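You operate a simulated robot arm through the tools that you are given. There is no shell and no other tool. Be economical: measure what you need, move in short steps, check, and stop when the job is done.

You are at the controls of a simulated robot arm. One attempt, no reset.

Task
Put the small disc in the orange bin. Take the teal pad and leave it on the drain board. Take the short tray and put it on the packing bench top. Take the orange scoop and leave it on the shelf of the two-tier table. Put the purple drink bottle on the middle island bench top away on the middle shelf of the grey shelving. Take the brown-banded bag and put it on the middle shelf of the grey shelving. Lift the blue basin cover open. The order is free. Set down upright: purple drink bottle, brown-banded bag.

Only the result counts: the job must be done as asked and must still hold three seconds after the hand-in. Knocking over, shifting, dropping, spilling or breaking anything else fails it. A push-on lid holds only when it is set on centred and level and pressed home; a screw cap is set on level and turned clockwise until tight.

Robot
A 7-joint arm with a two-finger parallel gripper on a trunk, on a base that drives. Base frame: it is fixed to the floor where the robot stands at the start and does not move with it; the origin is under the middle of the robot, x ahead of it, y to its left, z up; the surface under the hand at the start is at about z = 800. Units: mm, rad, N and s.
Its first joint turns from -2.897 to 2.897 rad. Places, roughly: blue basin cover [-10500, -2500, 800]; brown-banded bag (11x8x13 cm) [-9100, -700, 800]; drain board [700, -2500, 800]; middle shelf of the grey shelving [-12000, -4300, 900]; orange bin (17x12x8 cm) [800, 400, 800]; orange scoop (10x9x10 cm) [-5600, -1500, 800]; packing bench top [-8100, 1400, 800]; purple drink bottle (7x7x21 cm) [-7700, -800, 900]; shelf of the two-tier table [-5400, -1300, 300]; short tray (31x17x5 cm) [-4000, 1100, 800]; small disc (5x4x7 cm) [500, 100, 800]; teal pad (10x8x4 cm) [-3700, -800, 800]. Payload 1.57 kg.
The TCP is the grasp point between the finger pads, 30 mm short of the fingertips. In the tool frame z runs along the fingers and y along their closing line. The gripper opens to 110 mm. The fingers are 24 mm wide and 12 mm thick; the gripper's body (48 by 112 mm) begins 78 mm behind the TCP.
Orientation is that of the tool frame in the base frame, as a unit quaternion [w, x, y, z]. With the fingers straight down and closing along the base's y, the tool's x points along the base's -x, its y along +y and its z along -z.

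Tools
- The arm moves only by the tool step_arm. Its argument "rows" is a list that holds one entry, the list of rows, each a list of 6 numbers: the shift along the tool's x, y, z in cm, then the turn, a rotation vector about the tool's x, y, z in rad. In form: [[[tx, ty, tz, ax, ay, az], ...]]. A call has 1 to 8 rows; each row is the pose to reach, as a shift and turn from the pose commanded when the call began, along the tool's axes at that moment. "hand" is the finger opening in cm, from 0 to 11, set as the call begins (left out, the last holds). Each row takes 0.2 s and may step no farther than 50 mm and 0.15 rad from the row before; otherwise, or with a gripper value out of range, the whole call is refused. A pose out of reach is approached as far as the arm can. The call stops where the force on the tool passes 40 N (or 10 N more than at its start, if that is more) or the arm is blocked; 0.2 s more then pass. Each finger travels about 108 mm/s and halts on what it meets, pressing with about 22 N; the grip force reading is that of the motor and also rises with nothing between the fingers. The clock runs only during rows and for 0.2 s after the last one: add rows that repeat a pose to give the fingers time. It gives the time, the measured TCP pose, the force on the tool (base axes), the opening and the grip force at its end, in the units of the frame above (readings bear some noise), with the torque about the TCP (base axes, N m) and any sound that the robot's microphone picked up.
- Cameras (640 x 400 px; columns grow to the right, rows downward): "scene" is now at [476.4, 177.4, 1468.4]; the picture's right is [-0.45, -0.90, 0.00], its down [-0.83, 0.41, -0.36] and it looks along [0.32, -0.16, -0.93] (base axes); focal length 278 px, centre (320, 200). "wrist" rides on the gripper at [70, 16, -141] in the tool frame; the picture's right is [-0.23, 0.97, 0.00], its down [-0.86, -0.20, -0.48] and it looks along [-0.47, -0.11, 0.88] (tool axes); focal length 222 px, centre (320, 200). There is no depth. A picture from a camera that has moved, and an enlarged one, comes with that camera's place and axes in the base frame and with its lens.
- grab_frame(camera): a new picture of that camera. It takes no simulated time.
- move_column(by): slides the trunk up (or, below 0, down) by that many mm; the arm and the scene camera ride with it, the base frame stays. It gives what a move gives, with no picture.
- steer(legs): drives the robot by 1 to 6 legs, each [ahead, left, turn to the left] in mm, mm and rad, along the robot's own axes; the way and the turn of a leg run together, so that a leg with both is an arc; at most 1500 mm and 3.142 rad a leg. The arm and the cameras ride along, it lands a little off, and it stops where it bumps. It gives what a move gives.
- aim_head(pan, tilt): turns the head with the scene camera to pan (to the left, within 1.798 rad either way) and tilt (down, from -0.506 to 1.204), counted from straight ahead of the robot. It gives what a move gives.
- zoom(camera, box): a new picture of the part [left, top, right, bottom] of that camera's present view, enlarged. It takes no simulated time.
- hand_in(): hands the job in; it is judged then, once.

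Work in short steps. Places have to be worked out from the pictures, the camera data and where the tool is seen: move nearer, look again, correct. Check each grasp and each placing, and mend what went wrong. You have 196 turns and 174 pictures in all, those below and enlarged ones among them. Open the gripper and draw the arm clear of the work before you hand the job in, unless the task says otherwise; then end with one line.

The tools are called after "Call:" by a JSON object that holds its "fn" and its "kwargs". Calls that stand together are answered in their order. step_arm: Moves the arm, as the interface text tells. Its arguments: {"type":"object","properties":{"rows":{"type":"array","items":{"type":"array","items":{"type":"array","items":{"type":"number"}}}},"hand":{"type":"number"}},"required":["rows"]} The other tools are called the same way: move_column (by) slides the trunk up or down; steer (legs) drives the base; aim_head (pan, tilt) turns the head that bears the scene camera; grab_frame (camera) takes a picture; zoom (camera, box) takes an enlarged picture of a part of a camera's view; hand_in () hands the job in.

At the start:

```text
time: 0.0
position: [514.8, 264.4, 1085.6]
ee_rot: [0.0, 0.0, 1.0, 0.0]
wrist_force: [-0.6, -0.8, 0.2]
wrist_torque: [0.02, -0.01, -0.03]
width: 109.8
grip_force: 0.2
trunk travel left (down, up): [-550.0, 60.0]
robot x, y, heading: [0.1, 0.2, 0.002]
head pan, tilt: [-0.461, 1.201]
```

scene: 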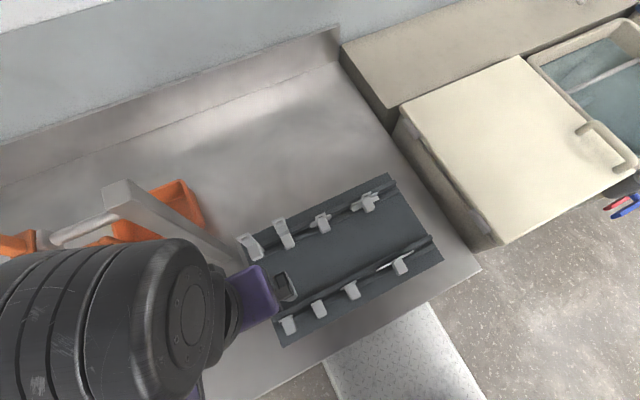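
wrist: 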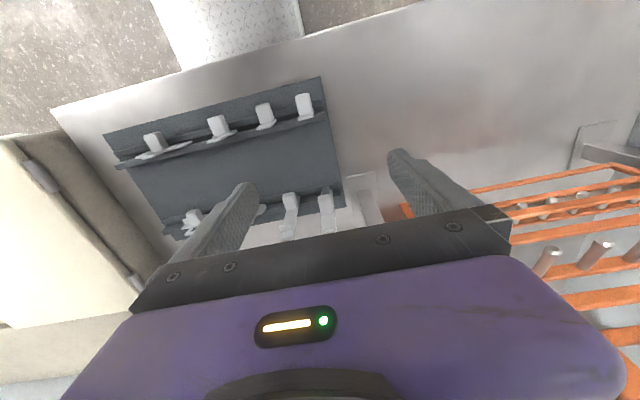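

The dark board with clips lies right of the gripper, and the disc should be near [500,100]. I look closer.

Call:
{"fn": "zoom", "kwargs": {"camera": "scene", "box": [200, 150, 480, 350]}}

Call:
{"fn": "zoom", "kwargs": {"camera": "wrist", "box": [80, 60, 400, 260]}}

```text
2.00 times, centred on (340, 250) of scene
camera zoom: at [476.4, 177.4, 1468.4], right [-0.45, -0.9, 0.0], down [-0.83, 0.41, -0.36], along [0.32, -0.16, -0.93], focal length 556 px, centre (280, 100)
```

zoom: 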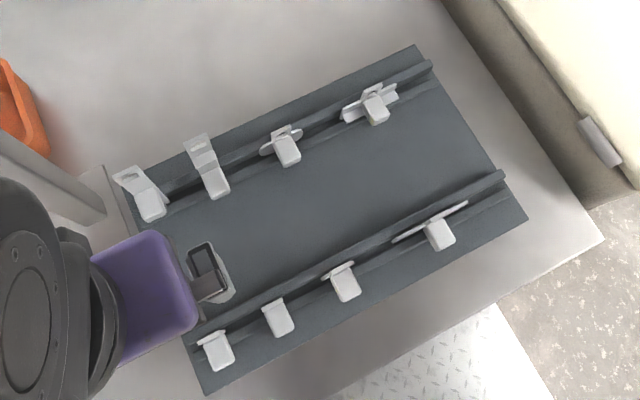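

```text
2.00 times, centred on (240, 160) of wrist
camera zoom: at [443.3, 280.7, 1227.2], right [0.23, 0.97, 0.0], down [0.86, -0.2, 0.48], along [0.47, -0.11, -0.88], focal length 444 px, centre (480, 280)
```

zoom: 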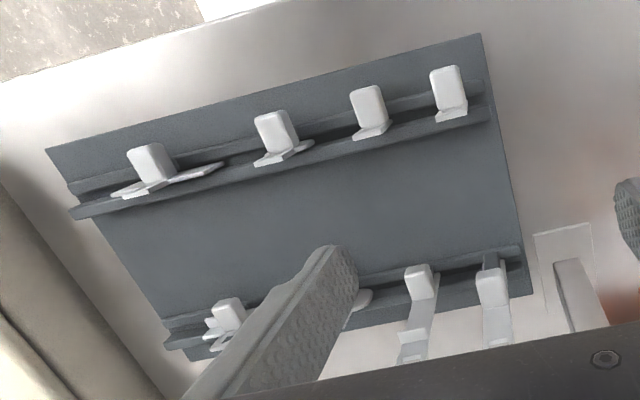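

I look around the bench with the head for the bin, and at the row of pieces.

Call:
{"fn": "aim_head", "kwargs": {"pan": 0.3, "tilt": 0.9}}

Call:
{"fn": "grab_frame", "kwargs": {"camera": "scene"}}

```text
time: 1.1
position: [515.2, 263.9, 1087.5]
ee_rot: [0.001, 0.0, 1.0, 0.001]
wrist_force: [0.2, 0.4, -0.6]
wrist_torque: [0.04, 0.01, 0.02]
width: 110.0
grip_force: 0.2
trunk travel left (down, up): [-550.0, 60.0]
robot x, y, heading: [-0.5, -2.3, -0.002]
head pan, tilt: [0.3, 0.901]
```

```text
169 pictures are left
camera scene: at [498.4, 224.6, 1488.2], right [0.29, -0.96, 0.0], down [-0.75, -0.23, -0.62], along [0.59, 0.18, -0.78], focal length 278 px, centre (320, 200)
```

scene: 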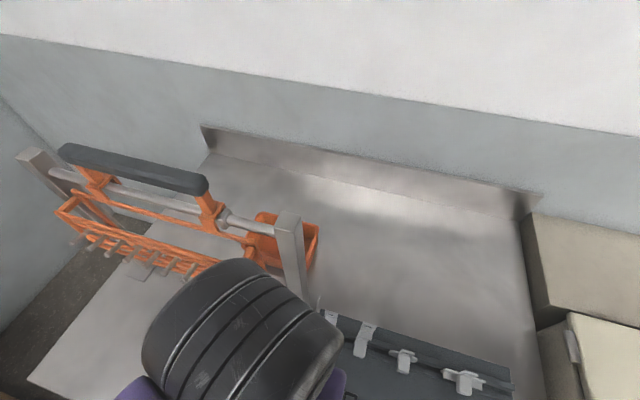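

The bin sits near (814,400), behind a frame post. I bring the wrist camera back to view the near row of pieces.

Call:
{"fn": "step_arm", "kwargs": {"rows": [[[2.6, -2.7, 1, 0, 0, 0], [5.2, -5.4, 2, 0, 0, 0], [7.8, -8.1, 3, 0, 0, 0], [10.4, -10.8, 4, 0, 0, 0], [13, -13.5, 5, 0, 0, 0], [15.5, -16.4, 6, 0, 0, 0], [18, -16.4, 8, 0, 0, 0]]]}}

Call:
{"fn": "grab_frame", "kwargs": {"camera": "wrist"}}

Call:
{"fn": "grab_frame", "kwargs": {"camera": "scene"}}

```text
time: 2.7
position: [353.6, 189.4, 924.8]
ee_rot: [0.001, 0.001, 1.0, -0.001]
wrist_force: [0.3, 0.0, -0.9]
wrist_torque: [-0.03, 0.04, -0.03]
width: 110.2
grip_force: 0.1
out of reach, approached as far as the arm can: row 2, 3, 4, 5, 6, 7
trunk travel left (down, up): [-550.0, 60.0]
robot x, y, heading: [0.4, -0.4, -0.0]
head pan, tilt: [0.3, 0.901]
```

```text
168 pictures are left
camera wrist: at [282.7, 205.2, 1066.8], right [0.23, 0.97, 0.0], down [0.85, -0.2, 0.48], along [0.47, -0.11, -0.88], focal length 222 px, centre (320, 200)
```

wrist: 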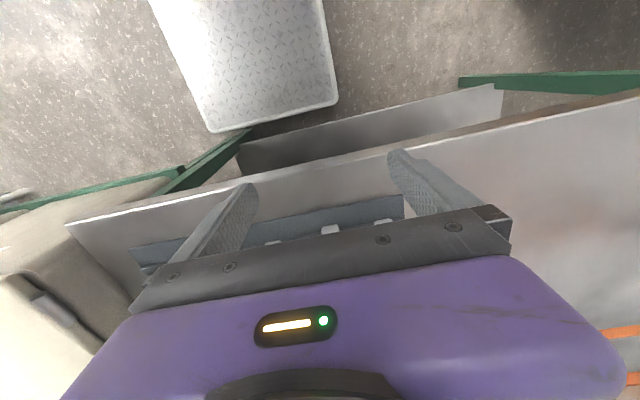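

```text
167 pictures are left
camera scene: at [499.2, 224.8, 1487.9], right [0.3, -0.96, 0.0], down [-0.75, -0.23, -0.62], along [0.59, 0.18, -0.78], focal length 278 px, centre (320, 200)
```

scene: 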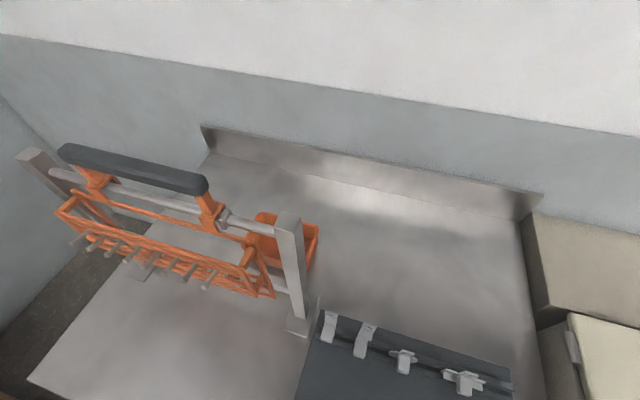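

The post is at about (660,320) and 400 mm tall, so I must come at the bin from the right. Now I view the pieces with the arm out of the way.

Call:
{"fn": "aim_head", "kwargs": {"pan": -0.3, "tilt": 1.15}}

Call:
{"fn": "zoom", "kwargs": {"camera": "scene", "box": [160, 120, 480, 320]}}

```text
time: 3.7
position: [352.9, 188.9, 926.8]
ee_rot: [-0.001, 0.0, 1.0, 0.0]
wrist_force: [-0.3, 0.7, 0.0]
wrist_torque: [0.01, -0.05, -0.01]
width: 109.9
grip_force: 0.0
trunk travel left (down, up): [-550.0, 60.0]
robot x, y, heading: [2.3, 1.5, -0.001]
head pan, tilt: [-0.3, 1.15]
```

```text
2.00 times, centred on (320, 220) of scene
camera zoom: at [483.2, 184.7, 1471.3], right [-0.29, -0.96, 0.0], down [-0.87, 0.27, -0.41], along [0.39, -0.12, -0.91], focal length 556 px, centre (320, 160)
```

zoom: 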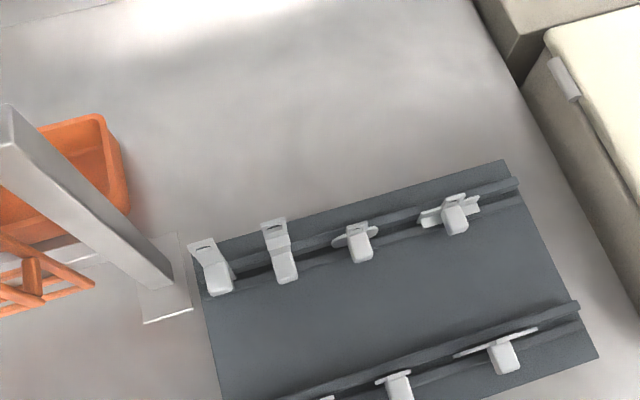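

To tell the pieces apart I need a low side view; I back off from the bench, and lower the trunk.

Call:
{"fn": "steer", "kwargs": {"legs": [[-500, 0, 0]]}}

Call:
{"fn": "move_column", "kwargs": {"by": -400}}

Call:
{"fn": "aim_head", "kwargs": {"pan": -0.1, "tilt": 0.4}}

Call:
{"fn": "grab_frame", "kwargs": {"camera": "scene"}}

```text
time: 6.6
position: [-144.3, 189.9, 927.7]
ee_rot: [0.0, 0.001, 1.0, 0.0]
wrist_force: [-0.6, 0.2, -0.7]
wrist_torque: [-0.01, 0.02, -0.01]
width: 110.1
grip_force: 0.0
trunk travel left (down, up): [-550.0, 60.0]
robot x, y, heading: [-499.7, -0.2, -0.003]
head pan, tilt: [-0.3, 1.15]
```

```text
time: 10.5
position: [-144.9, 188.9, 525.6]
ee_rot: [0.0, 0.001, 1.0, 0.0]
wrist_force: [-0.5, -0.4, 0.0]
wrist_torque: [-0.02, 0.02, 0.0]
width: 110.2
grip_force: 0.1
trunk travel left (down, up): [-150.0, 460.0]
robot x, y, heading: [-498.9, 0.1, -0.007]
head pan, tilt: [-0.3, 1.15]
```

```text
time: 11.6
position: [-144.9, 188.4, 526.6]
ee_rot: [0.0, 0.001, 1.0, -0.001]
wrist_force: [-0.4, -0.9, -1.4]
wrist_torque: [-0.02, -0.03, 0.0]
width: 109.9
grip_force: 0.2
trunk travel left (down, up): [-150.0, 460.0]
robot x, y, heading: [-497.4, -0.9, -0.003]
head pan, tilt: [-0.099, 0.4]
```

```text
165 pictures are left
camera scene: at [20.4, 192.5, 1131.1], right [-0.1, -0.99, 0.0], down [-0.39, 0.04, -0.92], along [0.92, -0.09, -0.39], focal length 278 px, centre (320, 200)
```

scene: 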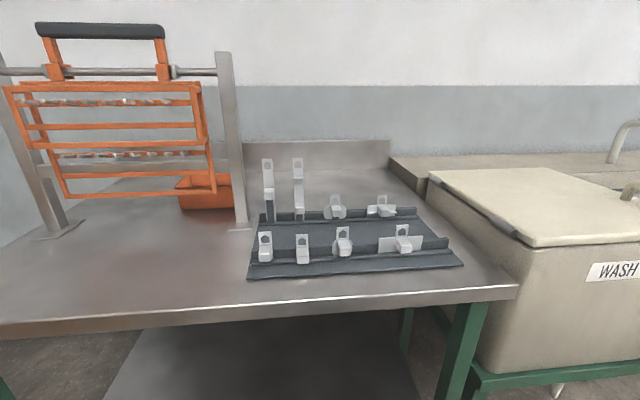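

Call:
{"fn": "zoom", "kwargs": {"camera": "scene", "box": [240, 150, 480, 300]}}

```text
2.67 times, centred on (360, 225) of scene
camera zoom: at [20.4, 192.5, 1131.1], right [-0.1, -0.99, 0.0], down [-0.39, 0.04, -0.92], along [0.92, -0.09, -0.39], focal length 741 px, centre (213, 133)
```

zoom: 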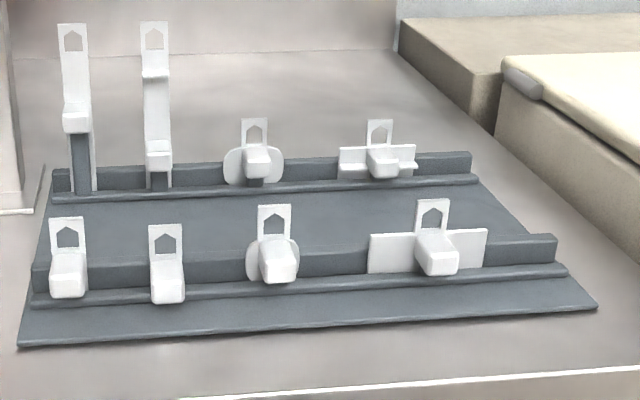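

The small disc is the third piece in the near row, its knob at about (472,100,845). I go back up and stand a bit to the right of the start.

Call:
{"fn": "move_column", "kwargs": {"by": 450}}

Call:
{"fn": "steer", "kwargs": {"legs": [[490, -150, 0]]}}

Call:
{"fn": "aim_head", "kwargs": {"pan": 0.2, "tilt": 1.1}}

Call:
{"fn": "grab_frame", "kwargs": {"camera": "scene"}}

```text
refused: 450 is not a number from -400 to 400
```

```text
time: 14.7
position: [341.1, 39.0, 527.6]
ee_rot: [-0.002, -0.004, 1.0, 0.001]
wrist_force: [-0.8, -0.2, 0.6]
wrist_torque: [-0.01, -0.05, 0.01]
width: 110.0
grip_force: 0.1
trunk travel left (down, up): [-150.0, 460.0]
robot x, y, heading: [-6.3, -151.9, 0.008]
head pan, tilt: [-0.099, 0.4]
stopped in leg 1: the robot was blocked; the commanded pose is now the measured one
```

```text
time: 15.8
position: [341.5, 41.3, 526.5]
ee_rot: [-0.001, -0.004, 1.0, 0.0]
wrist_force: [0.2, 0.1, -0.1]
wrist_torque: [-0.01, -0.01, -0.01]
width: 109.9
grip_force: 0.1
trunk travel left (down, up): [-150.0, 460.0]
robot x, y, heading: [-9.0, -151.2, 0.003]
head pan, tilt: [0.201, 1.1]
```

```text
163 pictures are left
camera scene: at [478.2, 65.7, 1074.6], right [0.2, -0.98, 0.0], down [-0.87, -0.18, -0.46], along [0.45, 0.09, -0.89], focal length 278 px, centre (320, 200)
```

scene: 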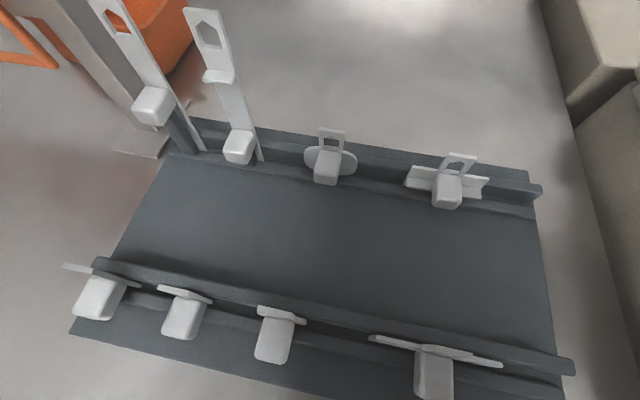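

I should have raised the trunk first; the hand bumped the bench front. I back off a little now, and raise before approaching.

Call:
{"fn": "steer", "kwargs": {"legs": [[-200, 0, 0]]}}

Call:
{"fn": "move_column", "kwargs": {"by": 400}}

```text
time: 17.4
position: [140.5, 38.9, 526.1]
ee_rot: [-0.002, -0.003, 1.0, 0.0]
wrist_force: [-0.6, -0.6, -0.8]
wrist_torque: [-0.03, 0.0, 0.04]
width: 109.8
grip_force: 0.1
trunk travel left (down, up): [-150.0, 460.0]
robot x, y, heading: [-211.2, -149.8, 0.005]
head pan, tilt: [0.201, 1.1]
```

```text
time: 21.2
position: [140.4, 39.7, 926.5]
ee_rot: [-0.003, -0.004, 1.0, 0.0]
wrist_force: [-0.8, -0.8, 0.7]
wrist_torque: [-0.02, -0.01, 0.03]
width: 110.1
grip_force: 0.1
trunk travel left (down, up): [-550.0, 60.0]
robot x, y, heading: [-209.5, -148.2, 0.008]
head pan, tilt: [0.201, 1.1]
```

Now I drive forward to about x = -10.

Call:
{"fn": "steer", "kwargs": {"legs": [[200, 0, -0.008]]}}

```text
time: 22.8
position: [343.3, 37.2, 926.9]
ee_rot: [-0.002, 0.0, 1.0, 0.0]
wrist_force: [-0.5, 0.0, -0.2]
wrist_torque: [0.0, -0.03, 0.01]
width: 110.0
grip_force: 0.1
trunk travel left (down, up): [-550.0, 60.0]
robot x, y, heading: [-5.5, -150.0, -0.012]
head pan, tilt: [0.201, 1.1]
```

I move the hand over the knob at height 927, with the fingers opened 5 cm.

Call:
{"fn": "step_arm", "kwargs": {"rows": [[[-4, 2, 0, 0, 0, 0], [-8, 4, 0, 0, 0, 0], [-12.2, 6.1, 0, 0, 0, 0], [-12.2, 6.1, 0, 0, 0, 0]]], "hand": 5}}

Call:
{"fn": "grab_frame", "kwargs": {"camera": "wrist"}}

Call:
{"fn": "grab_frame", "kwargs": {"camera": "scene"}}

```text
time: 23.8
position: [465.7, 97.2, 926.5]
ee_rot: [-0.003, 0.0, 1.0, -0.001]
wrist_force: [0.1, -0.4, 0.0]
wrist_torque: [0.0, -0.01, -0.01]
width: 50.3
grip_force: 0.0
trunk travel left (down, up): [-550.0, 60.0]
robot x, y, heading: [-7.4, -153.4, -0.004]
head pan, tilt: [0.201, 1.1]
```

```text
162 pictures are left
camera wrist: at [395.0, 113.7, 1067.4], right [0.23, 0.97, 0.0], down [0.86, -0.2, 0.47], along [0.46, -0.11, -0.88], focal length 222 px, centre (320, 200)
```

wrist: 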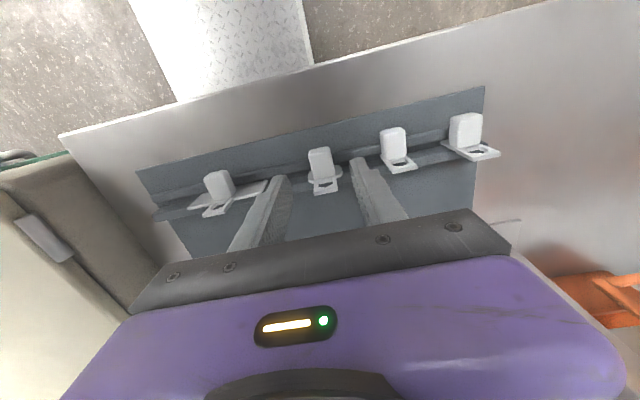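

```text
161 pictures are left
camera scene: at [481.0, 61.3, 1474.4], right [0.19, -0.98, 0.0], down [-0.87, -0.17, -0.45], along [0.45, 0.09, -0.89], focal length 278 px, centre (320, 200)
```

scene: 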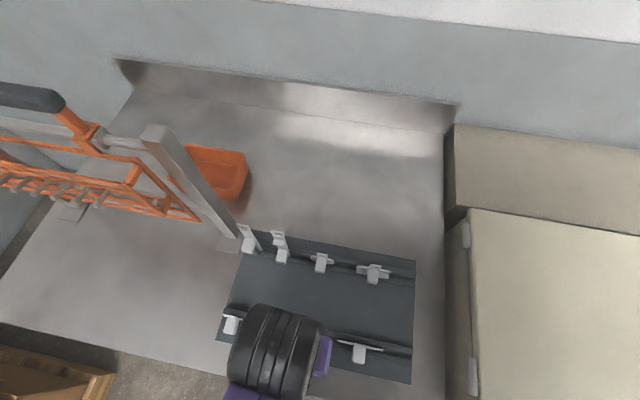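

The knob is centred at about (467,96), right beneath the fingers. I descend to z ≈ 860 and close.

Call:
{"fn": "step_arm", "kwargs": {"rows": [[[-0.1, -0.1, 3, 0, 0, 0], [-0.1, -0.1, 6.6, 0, 0, 0], [-0.1, -0.1, 6.6, 0, 0, 0]]]}}

Call:
{"fn": "step_arm", "kwargs": {"rows": [[[0, 0, 0, 0, 0, 0], [0, 0, 0, 0, 0, 0], [0, 0, 0, 0, 0, 0]]], "hand": 0}}

Call:
{"fn": "grab_frame", "kwargs": {"camera": "wrist"}}

```text
time: 24.6
position: [467.1, 96.9, 858.8]
ee_rot: [-0.002, 0.0, 1.0, 0.0]
wrist_force: [0.7, 0.5, -0.6]
wrist_torque: [-0.02, 0.02, 0.02]
width: 50.2
grip_force: 0.1
trunk travel left (down, up): [-550.0, 60.0]
robot x, y, heading: [-10.6, -152.8, -0.007]
head pan, tilt: [0.201, 1.1]
```

```text
time: 25.4
position: [465.8, 96.2, 860.0]
ee_rot: [-0.002, 0.0, 1.0, 0.0]
wrist_force: [-0.6, -0.1, -0.2]
wrist_torque: [0.0, 0.03, 0.03]
width: 23.1
grip_force: 21.7
trunk travel left (down, up): [-550.0, 60.0]
robot x, y, heading: [-5.7, -153.8, -0.008]
head pan, tilt: [0.201, 1.1]
```

```text
160 pictures are left
camera wrist: at [396.2, 112.5, 1001.0], right [0.23, 0.97, 0.0], down [0.86, -0.2, 0.47], along [0.46, -0.11, -0.88], focal length 222 px, centre (320, 200)
```

wrist: 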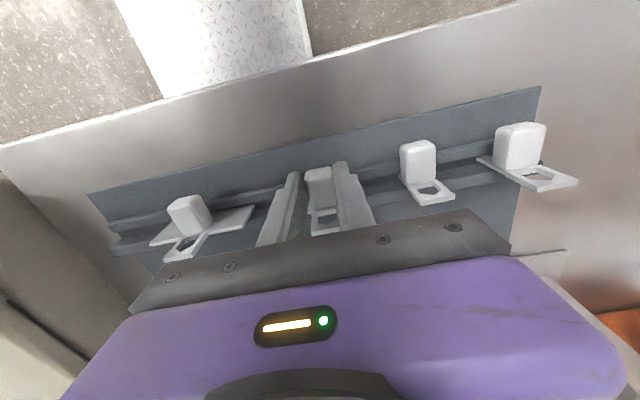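

The grip holds the 23 mm knob. I lift straight up.

Call:
{"fn": "step_arm", "kwargs": {"rows": [[[0, 0, -2, 0, 0, 0], [0, 0, -4, 0, 0, 0], [0, 0, -7, 0, 0, 0], [0, 0, -11, 0, 0, 0], [0, 0, -16, 0, 0, 0], [0, 0, -20, 0, 0, 0]]]}}

Call:
{"fn": "grab_frame", "kwargs": {"camera": "wrist"}}

```text
time: 26.8
position: [465.2, 97.6, 1060.5]
ee_rot: [-0.003, 0.0, 1.0, 0.001]
wrist_force: [-0.7, -0.2, -0.7]
wrist_torque: [0.0, 0.0, 0.0]
width: 23.0
grip_force: 22.3
trunk travel left (down, up): [-550.0, 60.0]
robot x, y, heading: [-7.5, -151.2, -0.004]
head pan, tilt: [0.201, 1.1]
```

```text
159 pictures are left
camera wrist: at [396.2, 113.2, 1201.4], right [0.23, 0.97, 0.0], down [0.86, -0.2, 0.47], along [0.46, -0.11, -0.88], focal length 222 px, centre (320, 200)
```

wrist: 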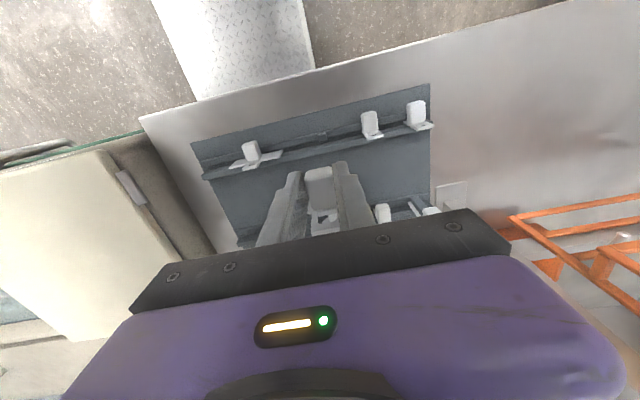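

The disc is out. The bin spans about x 775–875, y 330–500; I move ahead along y≈150, tilting the tool to the left, staying right of the post.

Call:
{"fn": "step_arm", "kwargs": {"rows": [[[-4.5, 0.4, 0, -0.05, 0, 0], [-9, 0.8, 0, -0.1, 0, 0], [-13.5, 1.2, 0, -0.18, 0, 0], [-18, 2, 0, -0.27, 0, 0], [-22.5, 2.8, 0, -0.36, 0, 0], [-27, 3.6, 0, -0.45, 0, 0], [-31, 4.5, 0, -0.54, 0, 0], [-34, 5.3, 0, -0.6, 0, 0]]]}}

Call:
{"fn": "grab_frame", "kwargs": {"camera": "scene"}}

```text
time: 28.6
position: [808.3, 150.7, 1058.9]
ee_rot: [-0.001, 0.0, 0.955, 0.296]
wrist_force: [-0.4, 0.4, -0.3]
wrist_torque: [-0.04, -0.03, 0.0]
width: 23.0
grip_force: 21.8
trunk travel left (down, up): [-550.0, 60.0]
robot x, y, heading: [-8.8, -152.3, -0.003]
head pan, tilt: [0.201, 1.1]
```

```text
158 pictures are left
camera scene: at [480.8, 61.5, 1474.4], right [0.19, -0.98, 0.0], down [-0.87, -0.17, -0.45], along [0.45, 0.09, -0.89], focal length 278 px, centre (320, 200)
```

scene: 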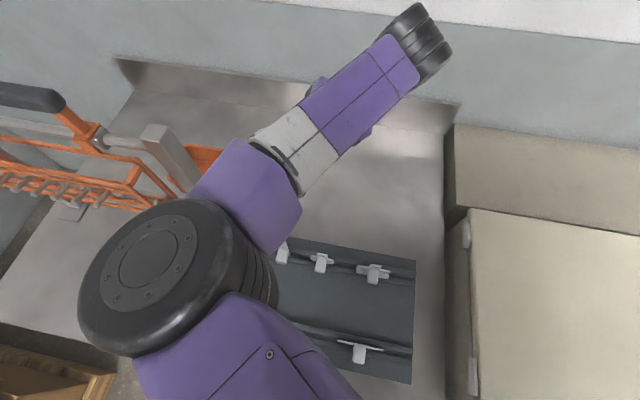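

The elbow bulges left, so I shift the base 80 mm further right to keep the forearm clear of the post.

Call:
{"fn": "steer", "kwargs": {"legs": [[0, -90, 0]]}}

Call:
{"fn": "step_arm", "kwargs": {"rows": [[[0, 4, 0, -0.05, 0, 0], [0, 8, 0, -0.1, 0, 0], [0, 12, 0, -0.15, 0, 0], [0, 16, 0, -0.2, 0, 0]]]}}

Call:
{"fn": "grab_frame", "kwargs": {"camera": "scene"}}

```text
time: 29.7
position: [806.3, 60.5, 1057.6]
ee_rot: [-0.002, 0.001, 0.955, 0.296]
wrist_force: [-0.4, 0.4, 0.1]
wrist_torque: [-0.02, 0.01, -0.02]
width: 22.7
grip_force: 21.9
trunk travel left (down, up): [-550.0, 60.0]
robot x, y, heading: [-6.5, -241.7, -0.008]
head pan, tilt: [0.201, 1.1]
```

```text
time: 30.7
position: [807.3, 192.9, 1148.6]
ee_rot: [-0.002, 0.002, 0.921, 0.389]
wrist_force: [0.5, 0.7, -0.2]
wrist_torque: [0.03, -0.01, -0.04]
width: 23.0
grip_force: 22.1
trunk travel left (down, up): [-550.0, 60.0]
robot x, y, heading: [-8.9, -237.8, -0.003]
head pan, tilt: [0.201, 1.1]
```

```text
157 pictures are left
camera scene: at [480.9, -29.4, 1474.3], right [0.19, -0.98, 0.0], down [-0.87, -0.17, -0.45], along [0.45, 0.09, -0.89], focal length 278 px, centre (320, 200)
```

scene: 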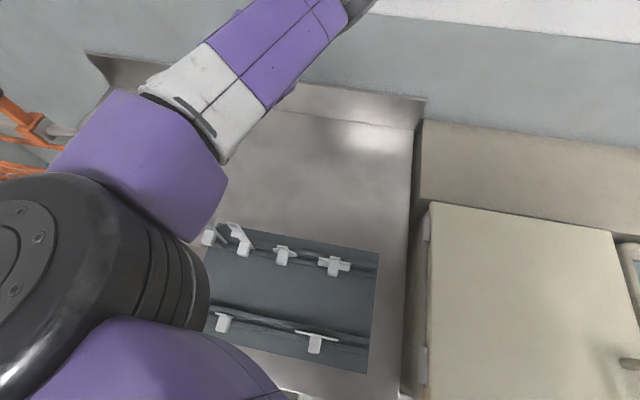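

The tool now points down-left at the bin; I advance along the tool axis halfway and check clearance to the post.

Call:
{"fn": "step_arm", "kwargs": {"rows": [[[0, -1, 4, 0, 0, 0], [0, -2, 8, 0, 0, 0], [0, -3, 12, 0, 0, 0], [0, -4, 15, 0, 0, 0]]]}}

Call:
{"fn": "grab_frame", "kwargs": {"camera": "scene"}}

Call:
{"fn": "grab_frame", "kwargs": {"camera": "wrist"}}

```text
time: 31.7
position: [807.1, 271.0, 1015.4]
ee_rot: [-0.003, 0.001, 0.921, 0.389]
wrist_force: [0.2, 0.1, -1.0]
wrist_torque: [-0.03, 0.02, 0.0]
width: 23.1
grip_force: 22.2
trunk travel left (down, up): [-550.0, 60.0]
robot x, y, heading: [-6.7, -241.3, -0.004]
head pan, tilt: [0.201, 1.1]
```

```text
156 pictures are left
camera scene: at [480.6, -29.2, 1474.4], right [0.19, -0.98, 0.0], down [-0.87, -0.17, -0.45], along [0.45, 0.09, -0.89], focal length 278 px, centre (320, 200)
```

scene: 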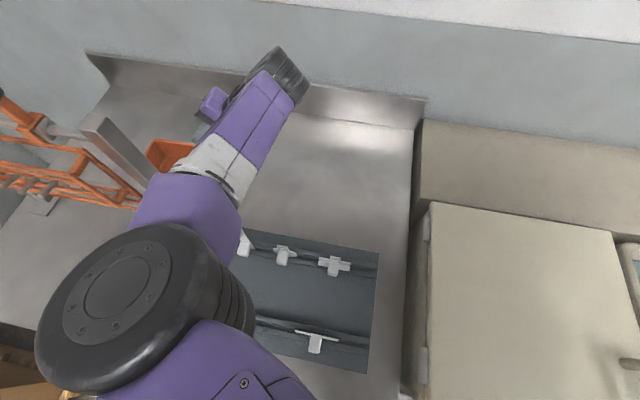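

```text
155 pictures are left
camera wrist: at [736.4, 181.4, 1124.7], right [0.23, 0.68, 0.7], down [0.86, -0.48, 0.19], along [0.46, 0.55, -0.69], focal length 222 px, centre (320, 200)
```

wrist: 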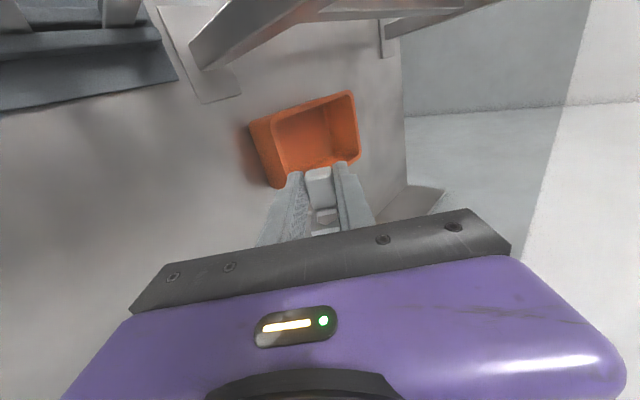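

The wrist view shows the bin centred at about (808,402). The way along the tool axis is clear, so I go on in.

Call:
{"fn": "step_arm", "kwargs": {"rows": [[[0, 0, 4, 0, 0, 0], [0, 0, 8, 0, 0, 0], [0, 0, 12, 0, 0, 0], [0, 0, 15, 0, 0, 0]]]}}

Call:
{"fn": "grab_frame", "kwargs": {"camera": "scene"}}

Call:
{"fn": "grab_frame", "kwargs": {"camera": "wrist"}}

```text
time: 32.7
position: [800.4, 369.6, 917.5]
ee_rot: [-0.001, 0.001, 0.921, 0.39]
wrist_force: [0.7, -0.2, -0.4]
wrist_torque: [0.04, 0.05, 0.01]
width: 23.1
grip_force: 21.5
out of reach, approached as far as the arm can: row 4
trunk travel left (down, up): [-550.0, 60.0]
robot x, y, heading: [-7.5, -243.4, -0.002]
head pan, tilt: [0.201, 1.1]
```

```text
154 pictures are left
camera scene: at [481.2, -29.5, 1474.3], right [0.19, -0.98, 0.0], down [-0.87, -0.17, -0.45], along [0.44, 0.09, -0.89], focal length 278 px, centre (320, 200)
```

scene: 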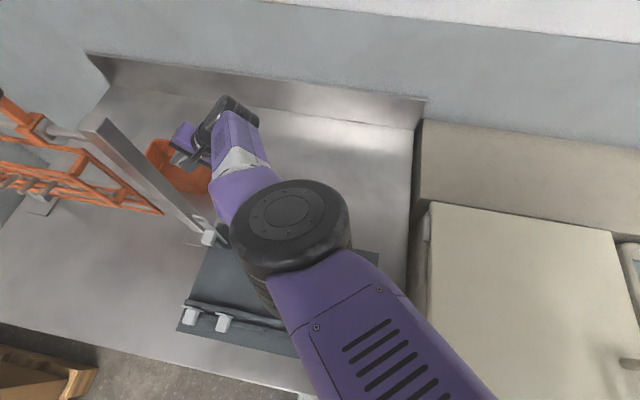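

```text
153 pictures are left
camera wrist: at [729.4, 278.2, 1027.4], right [0.23, 0.68, 0.7], down [0.85, -0.48, 0.19], along [0.46, 0.55, -0.69], focal length 222 px, centre (320, 200)
```

wrist: 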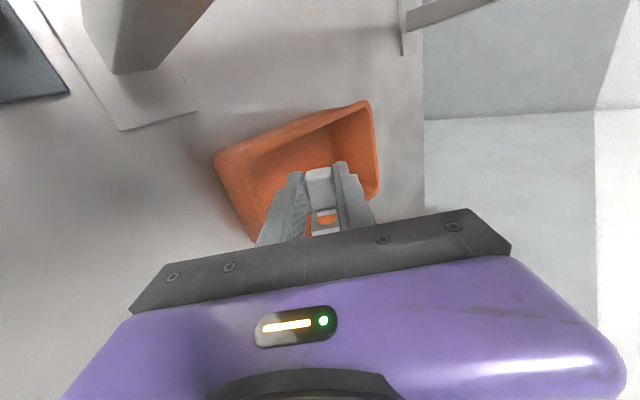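

The disc is over the bin, at the arm's reach limit. I lower the trunk 30 mm to shorten the drop.

Call:
{"fn": "move_column", "kwargs": {"by": -30}}

Call:
{"fn": "grab_frame", "kwargs": {"camera": "wrist"}}

```text
time: 33.5
position: [799.1, 368.9, 887.5]
ee_rot: [-0.002, 0.001, 0.921, 0.389]
wrist_force: [-0.2, 0.4, -1.9]
wrist_torque: [0.02, -0.02, 0.04]
width: 23.1
grip_force: 22.4
trunk travel left (down, up): [-520.0, 90.0]
robot x, y, heading: [-7.3, -243.1, -0.004]
head pan, tilt: [0.201, 1.1]
```

```text
152 pictures are left
camera wrist: at [728.6, 278.6, 997.6], right [0.23, 0.68, 0.7], down [0.86, -0.48, 0.19], along [0.46, 0.55, -0.69], focal length 222 px, centre (320, 200)
```

wrist: 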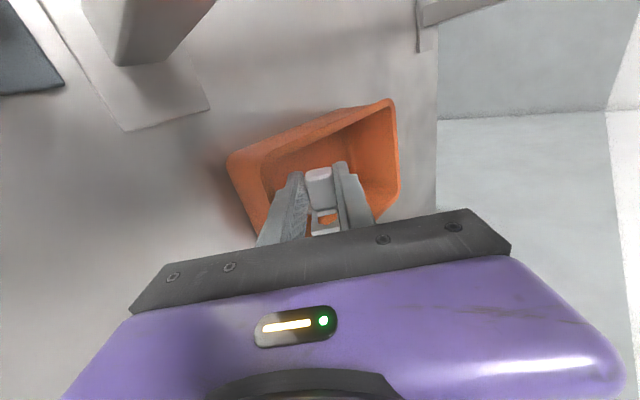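

The disc is within the rim; I release it.

Call:
{"fn": "step_arm", "kwargs": {"rows": [[[0, 0, 0, 0, 0, 0], [0, 0, 0, 0, 0, 0], [0, 0, 0, 0, 0, 0]]], "hand": 4.5}}

Call:
{"fn": "grab_frame", "kwargs": {"camera": "wrist"}}

```text
time: 34.3
position: [798.3, 369.3, 888.4]
ee_rot: [-0.002, 0.001, 0.921, 0.39]
wrist_force: [1.0, 2.2, 7.9]
wrist_torque: [-0.13, -0.08, 0.06]
width: 38.6
grip_force: 0.1
trunk travel left (down, up): [-520.0, 90.0]
robot x, y, heading: [-5.4, -240.0, 0.001]
head pan, tilt: [0.201, 1.1]
```

```text
151 pictures are left
camera wrist: at [728.6, 278.8, 998.3], right [0.23, 0.68, 0.7], down [0.86, -0.48, 0.19], along [0.46, 0.55, -0.69], focal length 222 px, centre (320, 200)
```

wrist: 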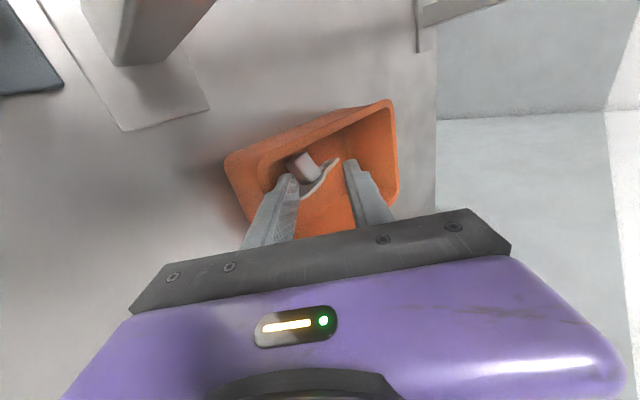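

The disc is in the bin, but a finger presses lightly on the bin wall; I narrow the fingers and draw back along the tool axis.

Call:
{"fn": "step_arm", "kwargs": {"rows": [[[0, 0, 0, 0, 0, 0], [0, 0, -2, 0, 0, 0], [0, 0, -6, 0, 0, 0], [0, 0, -10, 0, 0, 0], [0, 0, -14, 0, 0, 0], [0, 0, -18, 0, 0, 0], [0, 0, -22, 0, 0, 0]]], "hand": 3.2}}

Call:
{"fn": "grab_frame", "kwargs": {"camera": "wrist"}}

Call:
{"fn": "grab_frame", "kwargs": {"camera": "scene"}}

```text
time: 35.9
position: [799.5, 211.7, 1040.7]
ee_rot: [-0.003, 0.001, 0.921, 0.389]
wrist_force: [0.0, -0.2, 0.0]
wrist_torque: [-0.01, 0.0, 0.02]
width: 32.2
grip_force: 0.1
trunk travel left (down, up): [-520.0, 90.0]
robot x, y, heading: [-6.5, -238.9, -0.006]
head pan, tilt: [0.201, 1.1]
```

```text
150 pictures are left
camera wrist: at [728.9, 121.2, 1151.2], right [0.23, 0.68, 0.7], down [0.86, -0.48, 0.19], along [0.46, 0.55, -0.69], focal length 222 px, centre (320, 200)
```

wrist: 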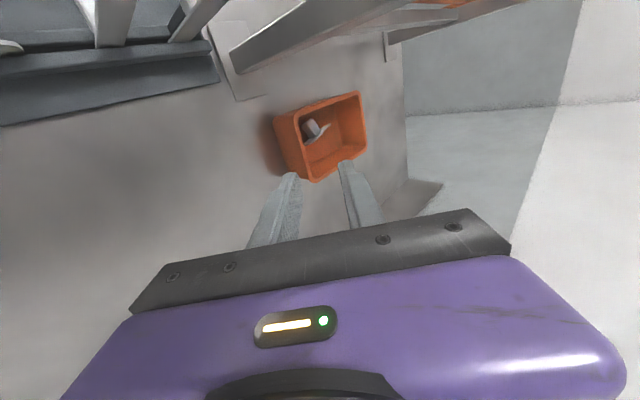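

```text
149 pictures are left
camera scene: at [480.6, -28.7, 1444.2], right [0.19, -0.98, 0.0], down [-0.87, -0.17, -0.45], along [0.45, 0.09, -0.89], focal length 278 px, centre (320, 200)
```

scene: 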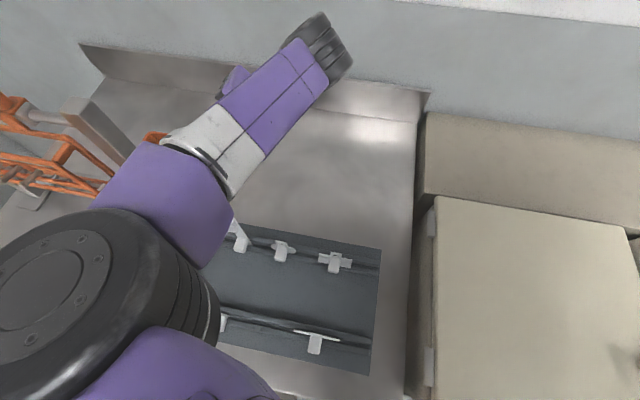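

The disc rests in the bin. I retract the arm up and back, righting the tool.

Call:
{"fn": "step_arm", "kwargs": {"rows": [[[3, -1.6, -2.7, 0.1, 0, 0], [6, -3.2, -5.4, 0.2, 0, 0], [9, -4.8, -8.2, 0.3, 0, 0], [12, -6.5, -11, 0.4, 0, 0], [15, -8.2, -13.7, 0.5, 0, 0], [18, -9.8, -16.5, 0.6, 0, 0], [21, -11.4, -19.2, 0.7, 0, 0], [24, -13, -22, 0.8, 0, 0]]]}}

Call:
{"fn": "step_arm", "kwargs": {"rows": [[[4.5, -2, 0, 0, 0, 0], [9, -4, 0, 0, 0, 0], [13, -6, 0, 0, 0, 0], [16, -8, 0, 0, 0, 0]]]}}

```text
time: 37.7
position: [560.4, -37.4, 1102.9]
ee_rot: [-0.002, 0.0, 1.0, -0.001]
wrist_force: [-0.6, -0.6, 0.0]
wrist_torque: [0.0, 0.05, 0.0]
width: 31.8
grip_force: 0.0
trunk travel left (down, up): [-520.0, 90.0]
robot x, y, heading: [-7.2, -238.9, -0.007]
head pan, tilt: [0.201, 1.1]
```

```text
time: 38.7
position: [490.8, -35.7, 1102.9]
ee_rot: [-0.003, 0.0, 1.0, -0.001]
wrist_force: [0.3, 0.9, -0.2]
wrist_torque: [0.05, -0.01, 0.0]
width: 32.0
grip_force: 0.1
out of reach, approached as far as the arm can: row 2, 3, 4
trunk travel left (down, up): [-520.0, 90.0]
robot x, y, heading: [-9.7, -243.3, 0.002]
head pan, tilt: [0.201, 1.1]
```

Now I back off the bench and look at the room behind, towards -x.

Call:
{"fn": "steer", "kwargs": {"legs": [[-500, 0, 0], [0, 0, 1.57], [0, 0, 1.57]]}}

Call:
{"fn": "aim_head", "kwargs": {"pan": 0, "tilt": 0.35}}

Call:
{"fn": "grab_frame", "kwargs": {"camera": "scene"}}

```text
time: 49.3
position: [-1007.2, -452.9, 1103.5]
ee_rot: [-0.001, 1.0, 0.008, 0.002]
wrist_force: [-0.1, 0.3, -0.1]
wrist_torque: [-0.01, -0.03, 0.02]
width: 31.8
grip_force: 0.1
trunk travel left (down, up): [-520.0, 90.0]
robot x, y, heading: [-507.9, -236.1, -3.127]
head pan, tilt: [0.201, 1.1]
```

```text
time: 50.4
position: [-1007.1, -454.7, 1103.7]
ee_rot: [-0.001, 1.0, 0.009, 0.002]
wrist_force: [-0.4, 0.4, -0.8]
wrist_torque: [-0.01, -0.03, 0.02]
width: 31.7
grip_force: 0.0
trunk travel left (down, up): [-520.0, 90.0]
robot x, y, heading: [-508.1, -238.7, -3.128]
head pan, tilt: [0.0, 0.351]
```

```text
148 pictures are left
camera scene: at [-1028.4, -443.2, 1505.7], right [-0.01, 1.0, 0.0], down [0.34, 0.0, -0.94], along [-0.94, -0.01, -0.34], focal length 278 px, centre (320, 200)
```

scene: 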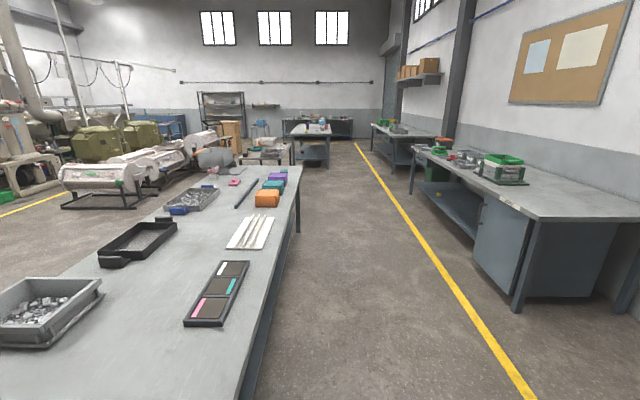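

The hall is clear: the bench with pads is on my left, with its edge at y≈-625. I drive down the aisle to x≈-3600 and turn to face the pads.

Call:
{"fn": "steer", "kwargs": {"legs": [[1050, -45, 0], [1050, -45, 0], [900, -45, 0]]}}

Call:
{"fn": "aim_head", "kwargs": {"pan": 0.6, "tilt": 0.8}}

Call:
{"fn": "grab_frame", "kwargs": {"camera": "scene"}}

```text
time: 65.2
position: [-4012.2, -302.7, 1103.0]
ee_rot: [-0.001, 1.0, 0.0, 0.002]
wrist_force: [-0.1, -0.6, 0.9]
wrist_torque: [0.02, -0.02, 0.0]
width: 31.9
grip_force: 0.1
trunk travel left (down, up): [-520.0, 90.0]
robot x, y, heading: [-3513.9, -95.9, 3.138]
head pan, tilt: [0.0, 0.351]
```

```text
time: 66.2
position: [-4011.8, -301.8, 1103.9]
ee_rot: [-0.001, 1.0, 0.0, 0.003]
wrist_force: [-0.5, -0.6, 0.8]
wrist_torque: [0.0, -0.01, -0.02]
width: 32.0
grip_force: 0.0
trunk travel left (down, up): [-520.0, 90.0]
robot x, y, heading: [-3510.6, -97.2, 3.141]
head pan, tilt: [0.6, 0.799]
```

```text
147 pictures are left
camera scene: at [-4008.1, -337.5, 1466.1], right [-0.56, 0.83, 0.0], down [0.59, 0.4, -0.7], along [-0.58, -0.39, -0.72], focal length 278 px, centre (320, 200)
```

scene: 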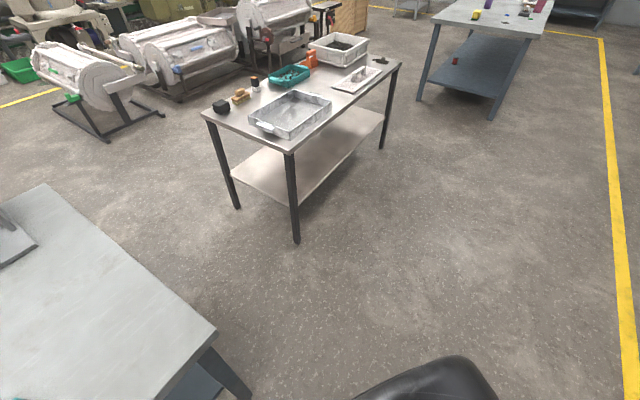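

The bench ends at x≈-4075. I turn to face the bench (-y) and look for the pads.

Call:
{"fn": "steer", "kwargs": {"legs": [[150, 0, 0], [0, 0, 1.571]]}}

Call:
{"fn": "aim_head", "kwargs": {"pan": 0, "tilt": 1.0}}

Call:
{"fn": "grab_frame", "kwargs": {"camera": "scene"}}

```text
time: 71.4
position: [-3453.1, -594.0, 1103.3]
ee_rot: [-0.002, 0.705, 0.709, 0.001]
wrist_force: [0.3, -0.1, -0.2]
wrist_torque: [0.0, 0.04, 0.0]
width: 31.7
grip_force: 0.1
trunk travel left (down, up): [-520.0, 90.0]
robot x, y, heading: [-3660.0, -91.0, -1.576]
head pan, tilt: [0.6, 0.799]
```

```text
time: 72.4
position: [-3452.4, -594.9, 1103.6]
ee_rot: [-0.002, 0.706, 0.709, 0.002]
wrist_force: [-0.9, 0.4, 0.4]
wrist_torque: [-0.04, 0.01, 0.02]
width: 31.9
grip_force: 0.0
trunk travel left (down, up): [-520.0, 90.0]
robot x, y, heading: [-3662.4, -95.7, -1.571]
head pan, tilt: [0.0, 1.0]
```

```text
146 pictures are left
camera scene: at [-3461.6, -590.3, 1451.0], right [-1.0, 0.0, 0.0], down [0.0, 0.84, -0.54], along [0.0, -0.54, -0.84], focal length 278 px, centre (320, 200)
```

scene: 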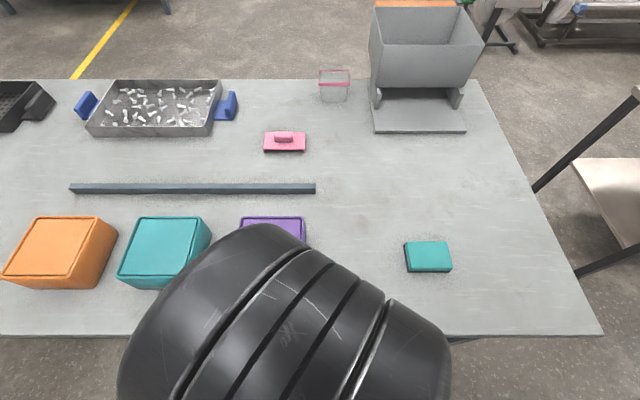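

The small teal pad is at about (-3714,-831), 10 cm along x and 8 along y. I move over it, turning the hand 90° so that it closes along y.

Call:
{"fn": "step_arm", "kwargs": {"rows": [[[-3, -3.3, 1.2, 0, 0, 0.14], [-6, -6.6, 2.4, 0, 0, 0.28], [-9, -9.9, 3.6, 0, 0, 0.42], [-12, -13.2, 4.8, 0, 0, 0.56], [-15, -16.5, 6, 0, 0, 0.7], [-18, -19.8, 7.2, 0, 0, 0.84], [-21, -23, 8.4, 0, 0, 0.98], [-23.7, -26.1, 10, 0, 0, 1.12]]], "hand": 11}}

Call:
{"fn": "step_arm", "kwargs": {"rows": [[[0, 0, 0, 0, 0, 0.15], [0, 0, 0, 0, 0, 0.3], [0, 0, 0, 0, 0, 0.45], [0, 0, 0, 0, 0, 0.45]]]}}

Call:
{"fn": "grab_frame", "kwargs": {"camera": "wrist"}}

```text
time: 74.2
position: [-3711.1, -830.5, 1002.9]
ee_rot: [-0.003, 0.975, 0.224, 0.0]
wrist_force: [0.8, -0.2, 0.9]
wrist_torque: [0.0, 0.02, -0.04]
width: 110.0
grip_force: 0.1
trunk travel left (down, up): [-520.0, 90.0]
robot x, y, heading: [-3659.9, -95.3, -1.569]
head pan, tilt: [0.0, 1.0]
```

```text
time: 75.2
position: [-3711.9, -831.9, 1002.5]
ee_rot: [-0.002, 1.0, 0.001, -0.001]
wrist_force: [0.0, 0.4, 0.8]
wrist_torque: [0.0, 0.02, -0.02]
width: 110.2
grip_force: 0.0
trunk travel left (down, up): [-520.0, 90.0]
robot x, y, heading: [-3661.3, -93.9, -1.57]
head pan, tilt: [0.0, 1.0]
```

```text
145 pictures are left
camera wrist: at [-3643.7, -848.8, 1142.4], right [-0.22, -0.97, -0.01], down [-0.86, 0.19, 0.48], along [-0.47, 0.11, -0.88], focal length 222 px, centre (320, 200)
```

wrist: 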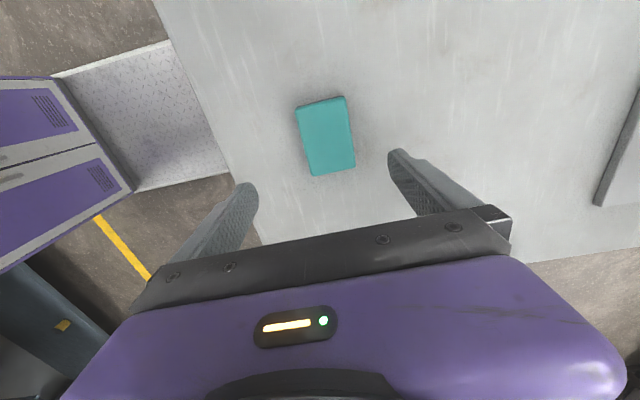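

The pad centre is at (-3715,-841), aligned with the axes. I descend and grip it.

Call:
{"fn": "step_arm", "kwargs": {"rows": [[[-0.3, 0.9, 4, 0, 0, 0], [-0.3, 0.9, 8, 0, 0, 0], [-0.3, 0.9, 12, 0, 0, 0], [-0.3, 0.9, 15, 0, 0, 0], [-0.3, 0.9, 16.4, 0, 0, 0], [-0.3, 0.9, 16.4, 0, 0, 0]]]}}

Call:
{"fn": "step_arm", "kwargs": {"rows": [[[0, 0, 0, 0, 0, 0], [0, 0, 0, 0, 0, 0], [0, 0, 0, 0, 0, 0], [0, 0, 0, 0, 0, 0]]], "hand": 0}}

Call:
{"fn": "step_arm", "kwargs": {"rows": [[[0, 0, -3, 0, 0, 0], [0, 0, -7, 0, 0, 0], [0, 0, -12, 0, 0, 0], [0, 0, -17, 0, 0, 0], [0, 0, -22, 0, 0, 0]]]}}

Call:
{"fn": "grab_frame", "kwargs": {"camera": "wrist"}}

```text
time: 76.6
position: [-3714.7, -838.5, 838.5]
ee_rot: [-0.003, 1.0, 0.002, -0.001]
wrist_force: [0.5, 0.1, 0.2]
wrist_torque: [0.03, 0.03, -0.02]
width: 110.1
grip_force: 0.1
trunk travel left (down, up): [-520.0, 90.0]
robot x, y, heading: [-3661.0, -96.4, -1.57]
head pan, tilt: [0.0, 1.0]
```

```text
time: 77.6
position: [-3714.9, -840.5, 838.3]
ee_rot: [-0.002, 1.0, 0.003, -0.001]
wrist_force: [-0.2, 0.6, 1.4]
wrist_torque: [0.0, -0.01, 0.01]
width: 69.9
grip_force: 21.4
trunk travel left (down, up): [-520.0, 90.0]
robot x, y, heading: [-3656.1, -99.1, -1.57]
head pan, tilt: [0.0, 1.0]
```

```text
time: 78.8
position: [-3715.8, -841.0, 1059.5]
ee_rot: [-0.004, 1.0, 0.003, -0.001]
wrist_force: [0.0, -0.8, -1.4]
wrist_torque: [0.02, 0.04, -0.02]
width: 69.9
grip_force: 22.1
trunk travel left (down, up): [-520.0, 90.0]
robot x, y, heading: [-3660.0, -97.0, -1.571]
head pan, tilt: [0.0, 1.0]
```

```text
144 pictures are left
camera wrist: at [-3647.5, -858.1, 1199.9], right [-0.22, -0.97, -0.01], down [-0.86, 0.19, 0.48], along [-0.47, 0.11, -0.88], focal length 222 px, centre (320, 200)
```

wrist: 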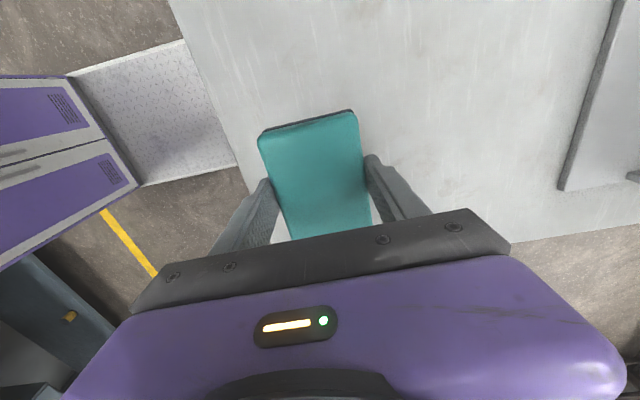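

The pad is held. I back off, turn to face +x and drive back up the aisle to x≈-900.

Call:
{"fn": "steer", "kwargs": {"legs": [[-100, 0, 0], [0, 0, 1.571], [900, 0, 0], [900, 0, 0], [900, 0, 0]]}}

Call:
{"fn": "aim_head", "kwargs": {"pan": -0.9, "tilt": 0.5}}

Call:
{"fn": "grab_frame", "kwargs": {"camera": "scene"}}

```text
time: 96.8
position: [-221.2, -30.0, 1059.2]
ee_rot: [-0.001, 0.702, 0.712, -0.002]
wrist_force: [0.1, -0.7, -0.6]
wrist_torque: [0.01, -0.01, 0.0]
width: 69.7
grip_force: 21.9
trunk travel left (down, up): [-520.0, 90.0]
robot x, y, heading: [-968.4, 20.0, 0.009]
head pan, tilt: [0.0, 1.0]
```

```text
time: 98.0
position: [-221.6, -29.2, 1059.5]
ee_rot: [-0.001, 0.702, 0.712, -0.002]
wrist_force: [-0.4, 0.2, -0.9]
wrist_torque: [0.01, -0.02, -0.03]
width: 69.7
grip_force: 22.1
trunk travel left (down, up): [-520.0, 90.0]
robot x, y, heading: [-967.4, 21.9, 0.007]
head pan, tilt: [-0.901, 0.499]
```

```text
143 pictures are left
camera scene: at [-485.6, 155.3, 1492.0], right [-0.78, -0.63, 0.0], down [-0.3, 0.37, -0.88], along [0.55, -0.68, -0.48], focal length 278 px, centre (320, 200)
```

scene: 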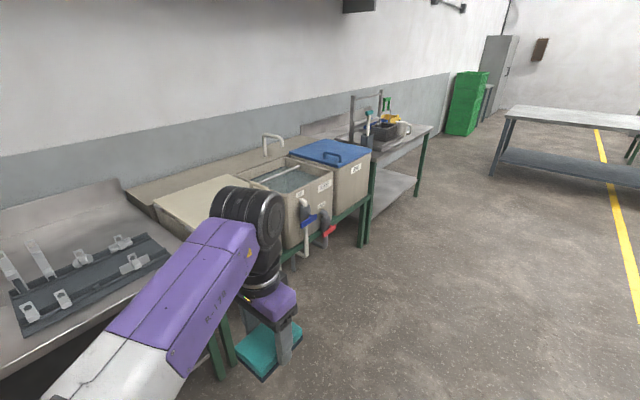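

The drain board is on the table past the blue-lidded sink; the floor is open. I drive ahead a bit and then sideways right.

Call:
{"fn": "steer", "kwargs": {"legs": [[400, 0, 0], [0, -1250, 0], [0, -1150, 0]]}}

Call:
{"fn": "aim_head", "kwargs": {"pan": -0.1, "tilt": 0.7}}

Call:
{"fn": "grab_frame", "kwargs": {"camera": "scene"}}

```text
time: 111.9
position: [168.8, -2445.2, 1059.0]
ee_rot: [-0.001, 0.709, 0.705, -0.002]
wrist_force: [-0.3, 0.0, -1.6]
wrist_torque: [-0.01, 0.01, 0.0]
width: 69.5
grip_force: 21.7
trunk travel left (down, up): [-520.0, 90.0]
robot x, y, heading: [-574.6, -2378.6, -0.01]
head pan, tilt: [-0.901, 0.499]
```

```text
time: 113.0
position: [169.1, -2445.6, 1058.1]
ee_rot: [-0.001, 0.709, 0.706, -0.003]
wrist_force: [0.4, -0.1, -0.7]
wrist_torque: [0.0, 0.0, -0.03]
width: 69.7
grip_force: 21.7
trunk travel left (down, up): [-520.0, 90.0]
robot x, y, heading: [-576.6, -2383.3, -0.01]
head pan, tilt: [-0.099, 0.7]
```

```text
142 pictures are left
camera scene: at [-63.0, -2194.5, 1474.3], right [-0.11, -0.99, 0.0], down [-0.64, 0.07, -0.77], along [0.76, -0.08, -0.64], focal length 278 px, centre (320, 200)
```

scene: 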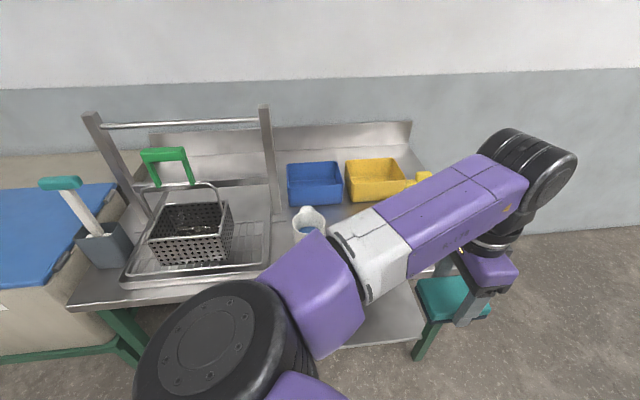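

The tray with the black basket is at y≈-1900, whereas the drain board should be at (700,-2500), hidden behind the arm. I shift for an unobstructed view.

Call:
{"fn": "steer", "kwargs": {"legs": [[0, -450, 0]]}}

Call:
{"fn": "aim_head", "kwargs": {"pan": 0.3, "tilt": 0.75}}

Call:
{"fn": "grab_frame", "kwargs": {"camera": "scene"}}

```text
time: 115.7
position: [164.9, -2892.6, 1059.0]
ee_rot: [-0.001, 0.708, 0.706, -0.003]
wrist_force: [-0.4, -0.5, -1.0]
wrist_torque: [-0.01, -0.02, -0.01]
width: 69.8
grip_force: 21.9
trunk travel left (down, up): [-520.0, 90.0]
robot x, y, heading: [-579.9, -2832.9, -0.003]
head pan, tilt: [-0.099, 0.7]
```

```text
time: 116.6
position: [164.4, -2890.5, 1058.8]
ee_rot: [-0.002, 0.708, 0.706, -0.003]
wrist_force: [0.1, 0.0, -0.4]
wrist_torque: [-0.02, -0.01, -0.02]
width: 69.7
grip_force: 22.3
trunk travel left (down, up): [-520.0, 90.0]
robot x, y, heading: [-578.6, -2832.9, -0.003]
head pan, tilt: [0.3, 0.75]
```

```text
141 pictures are left
camera scene: at [-72.8, -2608.1, 1470.1], right [0.29, -0.96, 0.0], down [-0.65, -0.2, -0.73], along [0.7, 0.21, -0.68], focal length 278 px, centre (320, 200)
```

scene: 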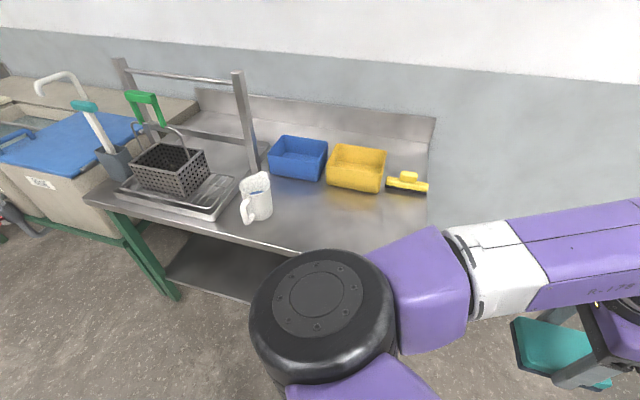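

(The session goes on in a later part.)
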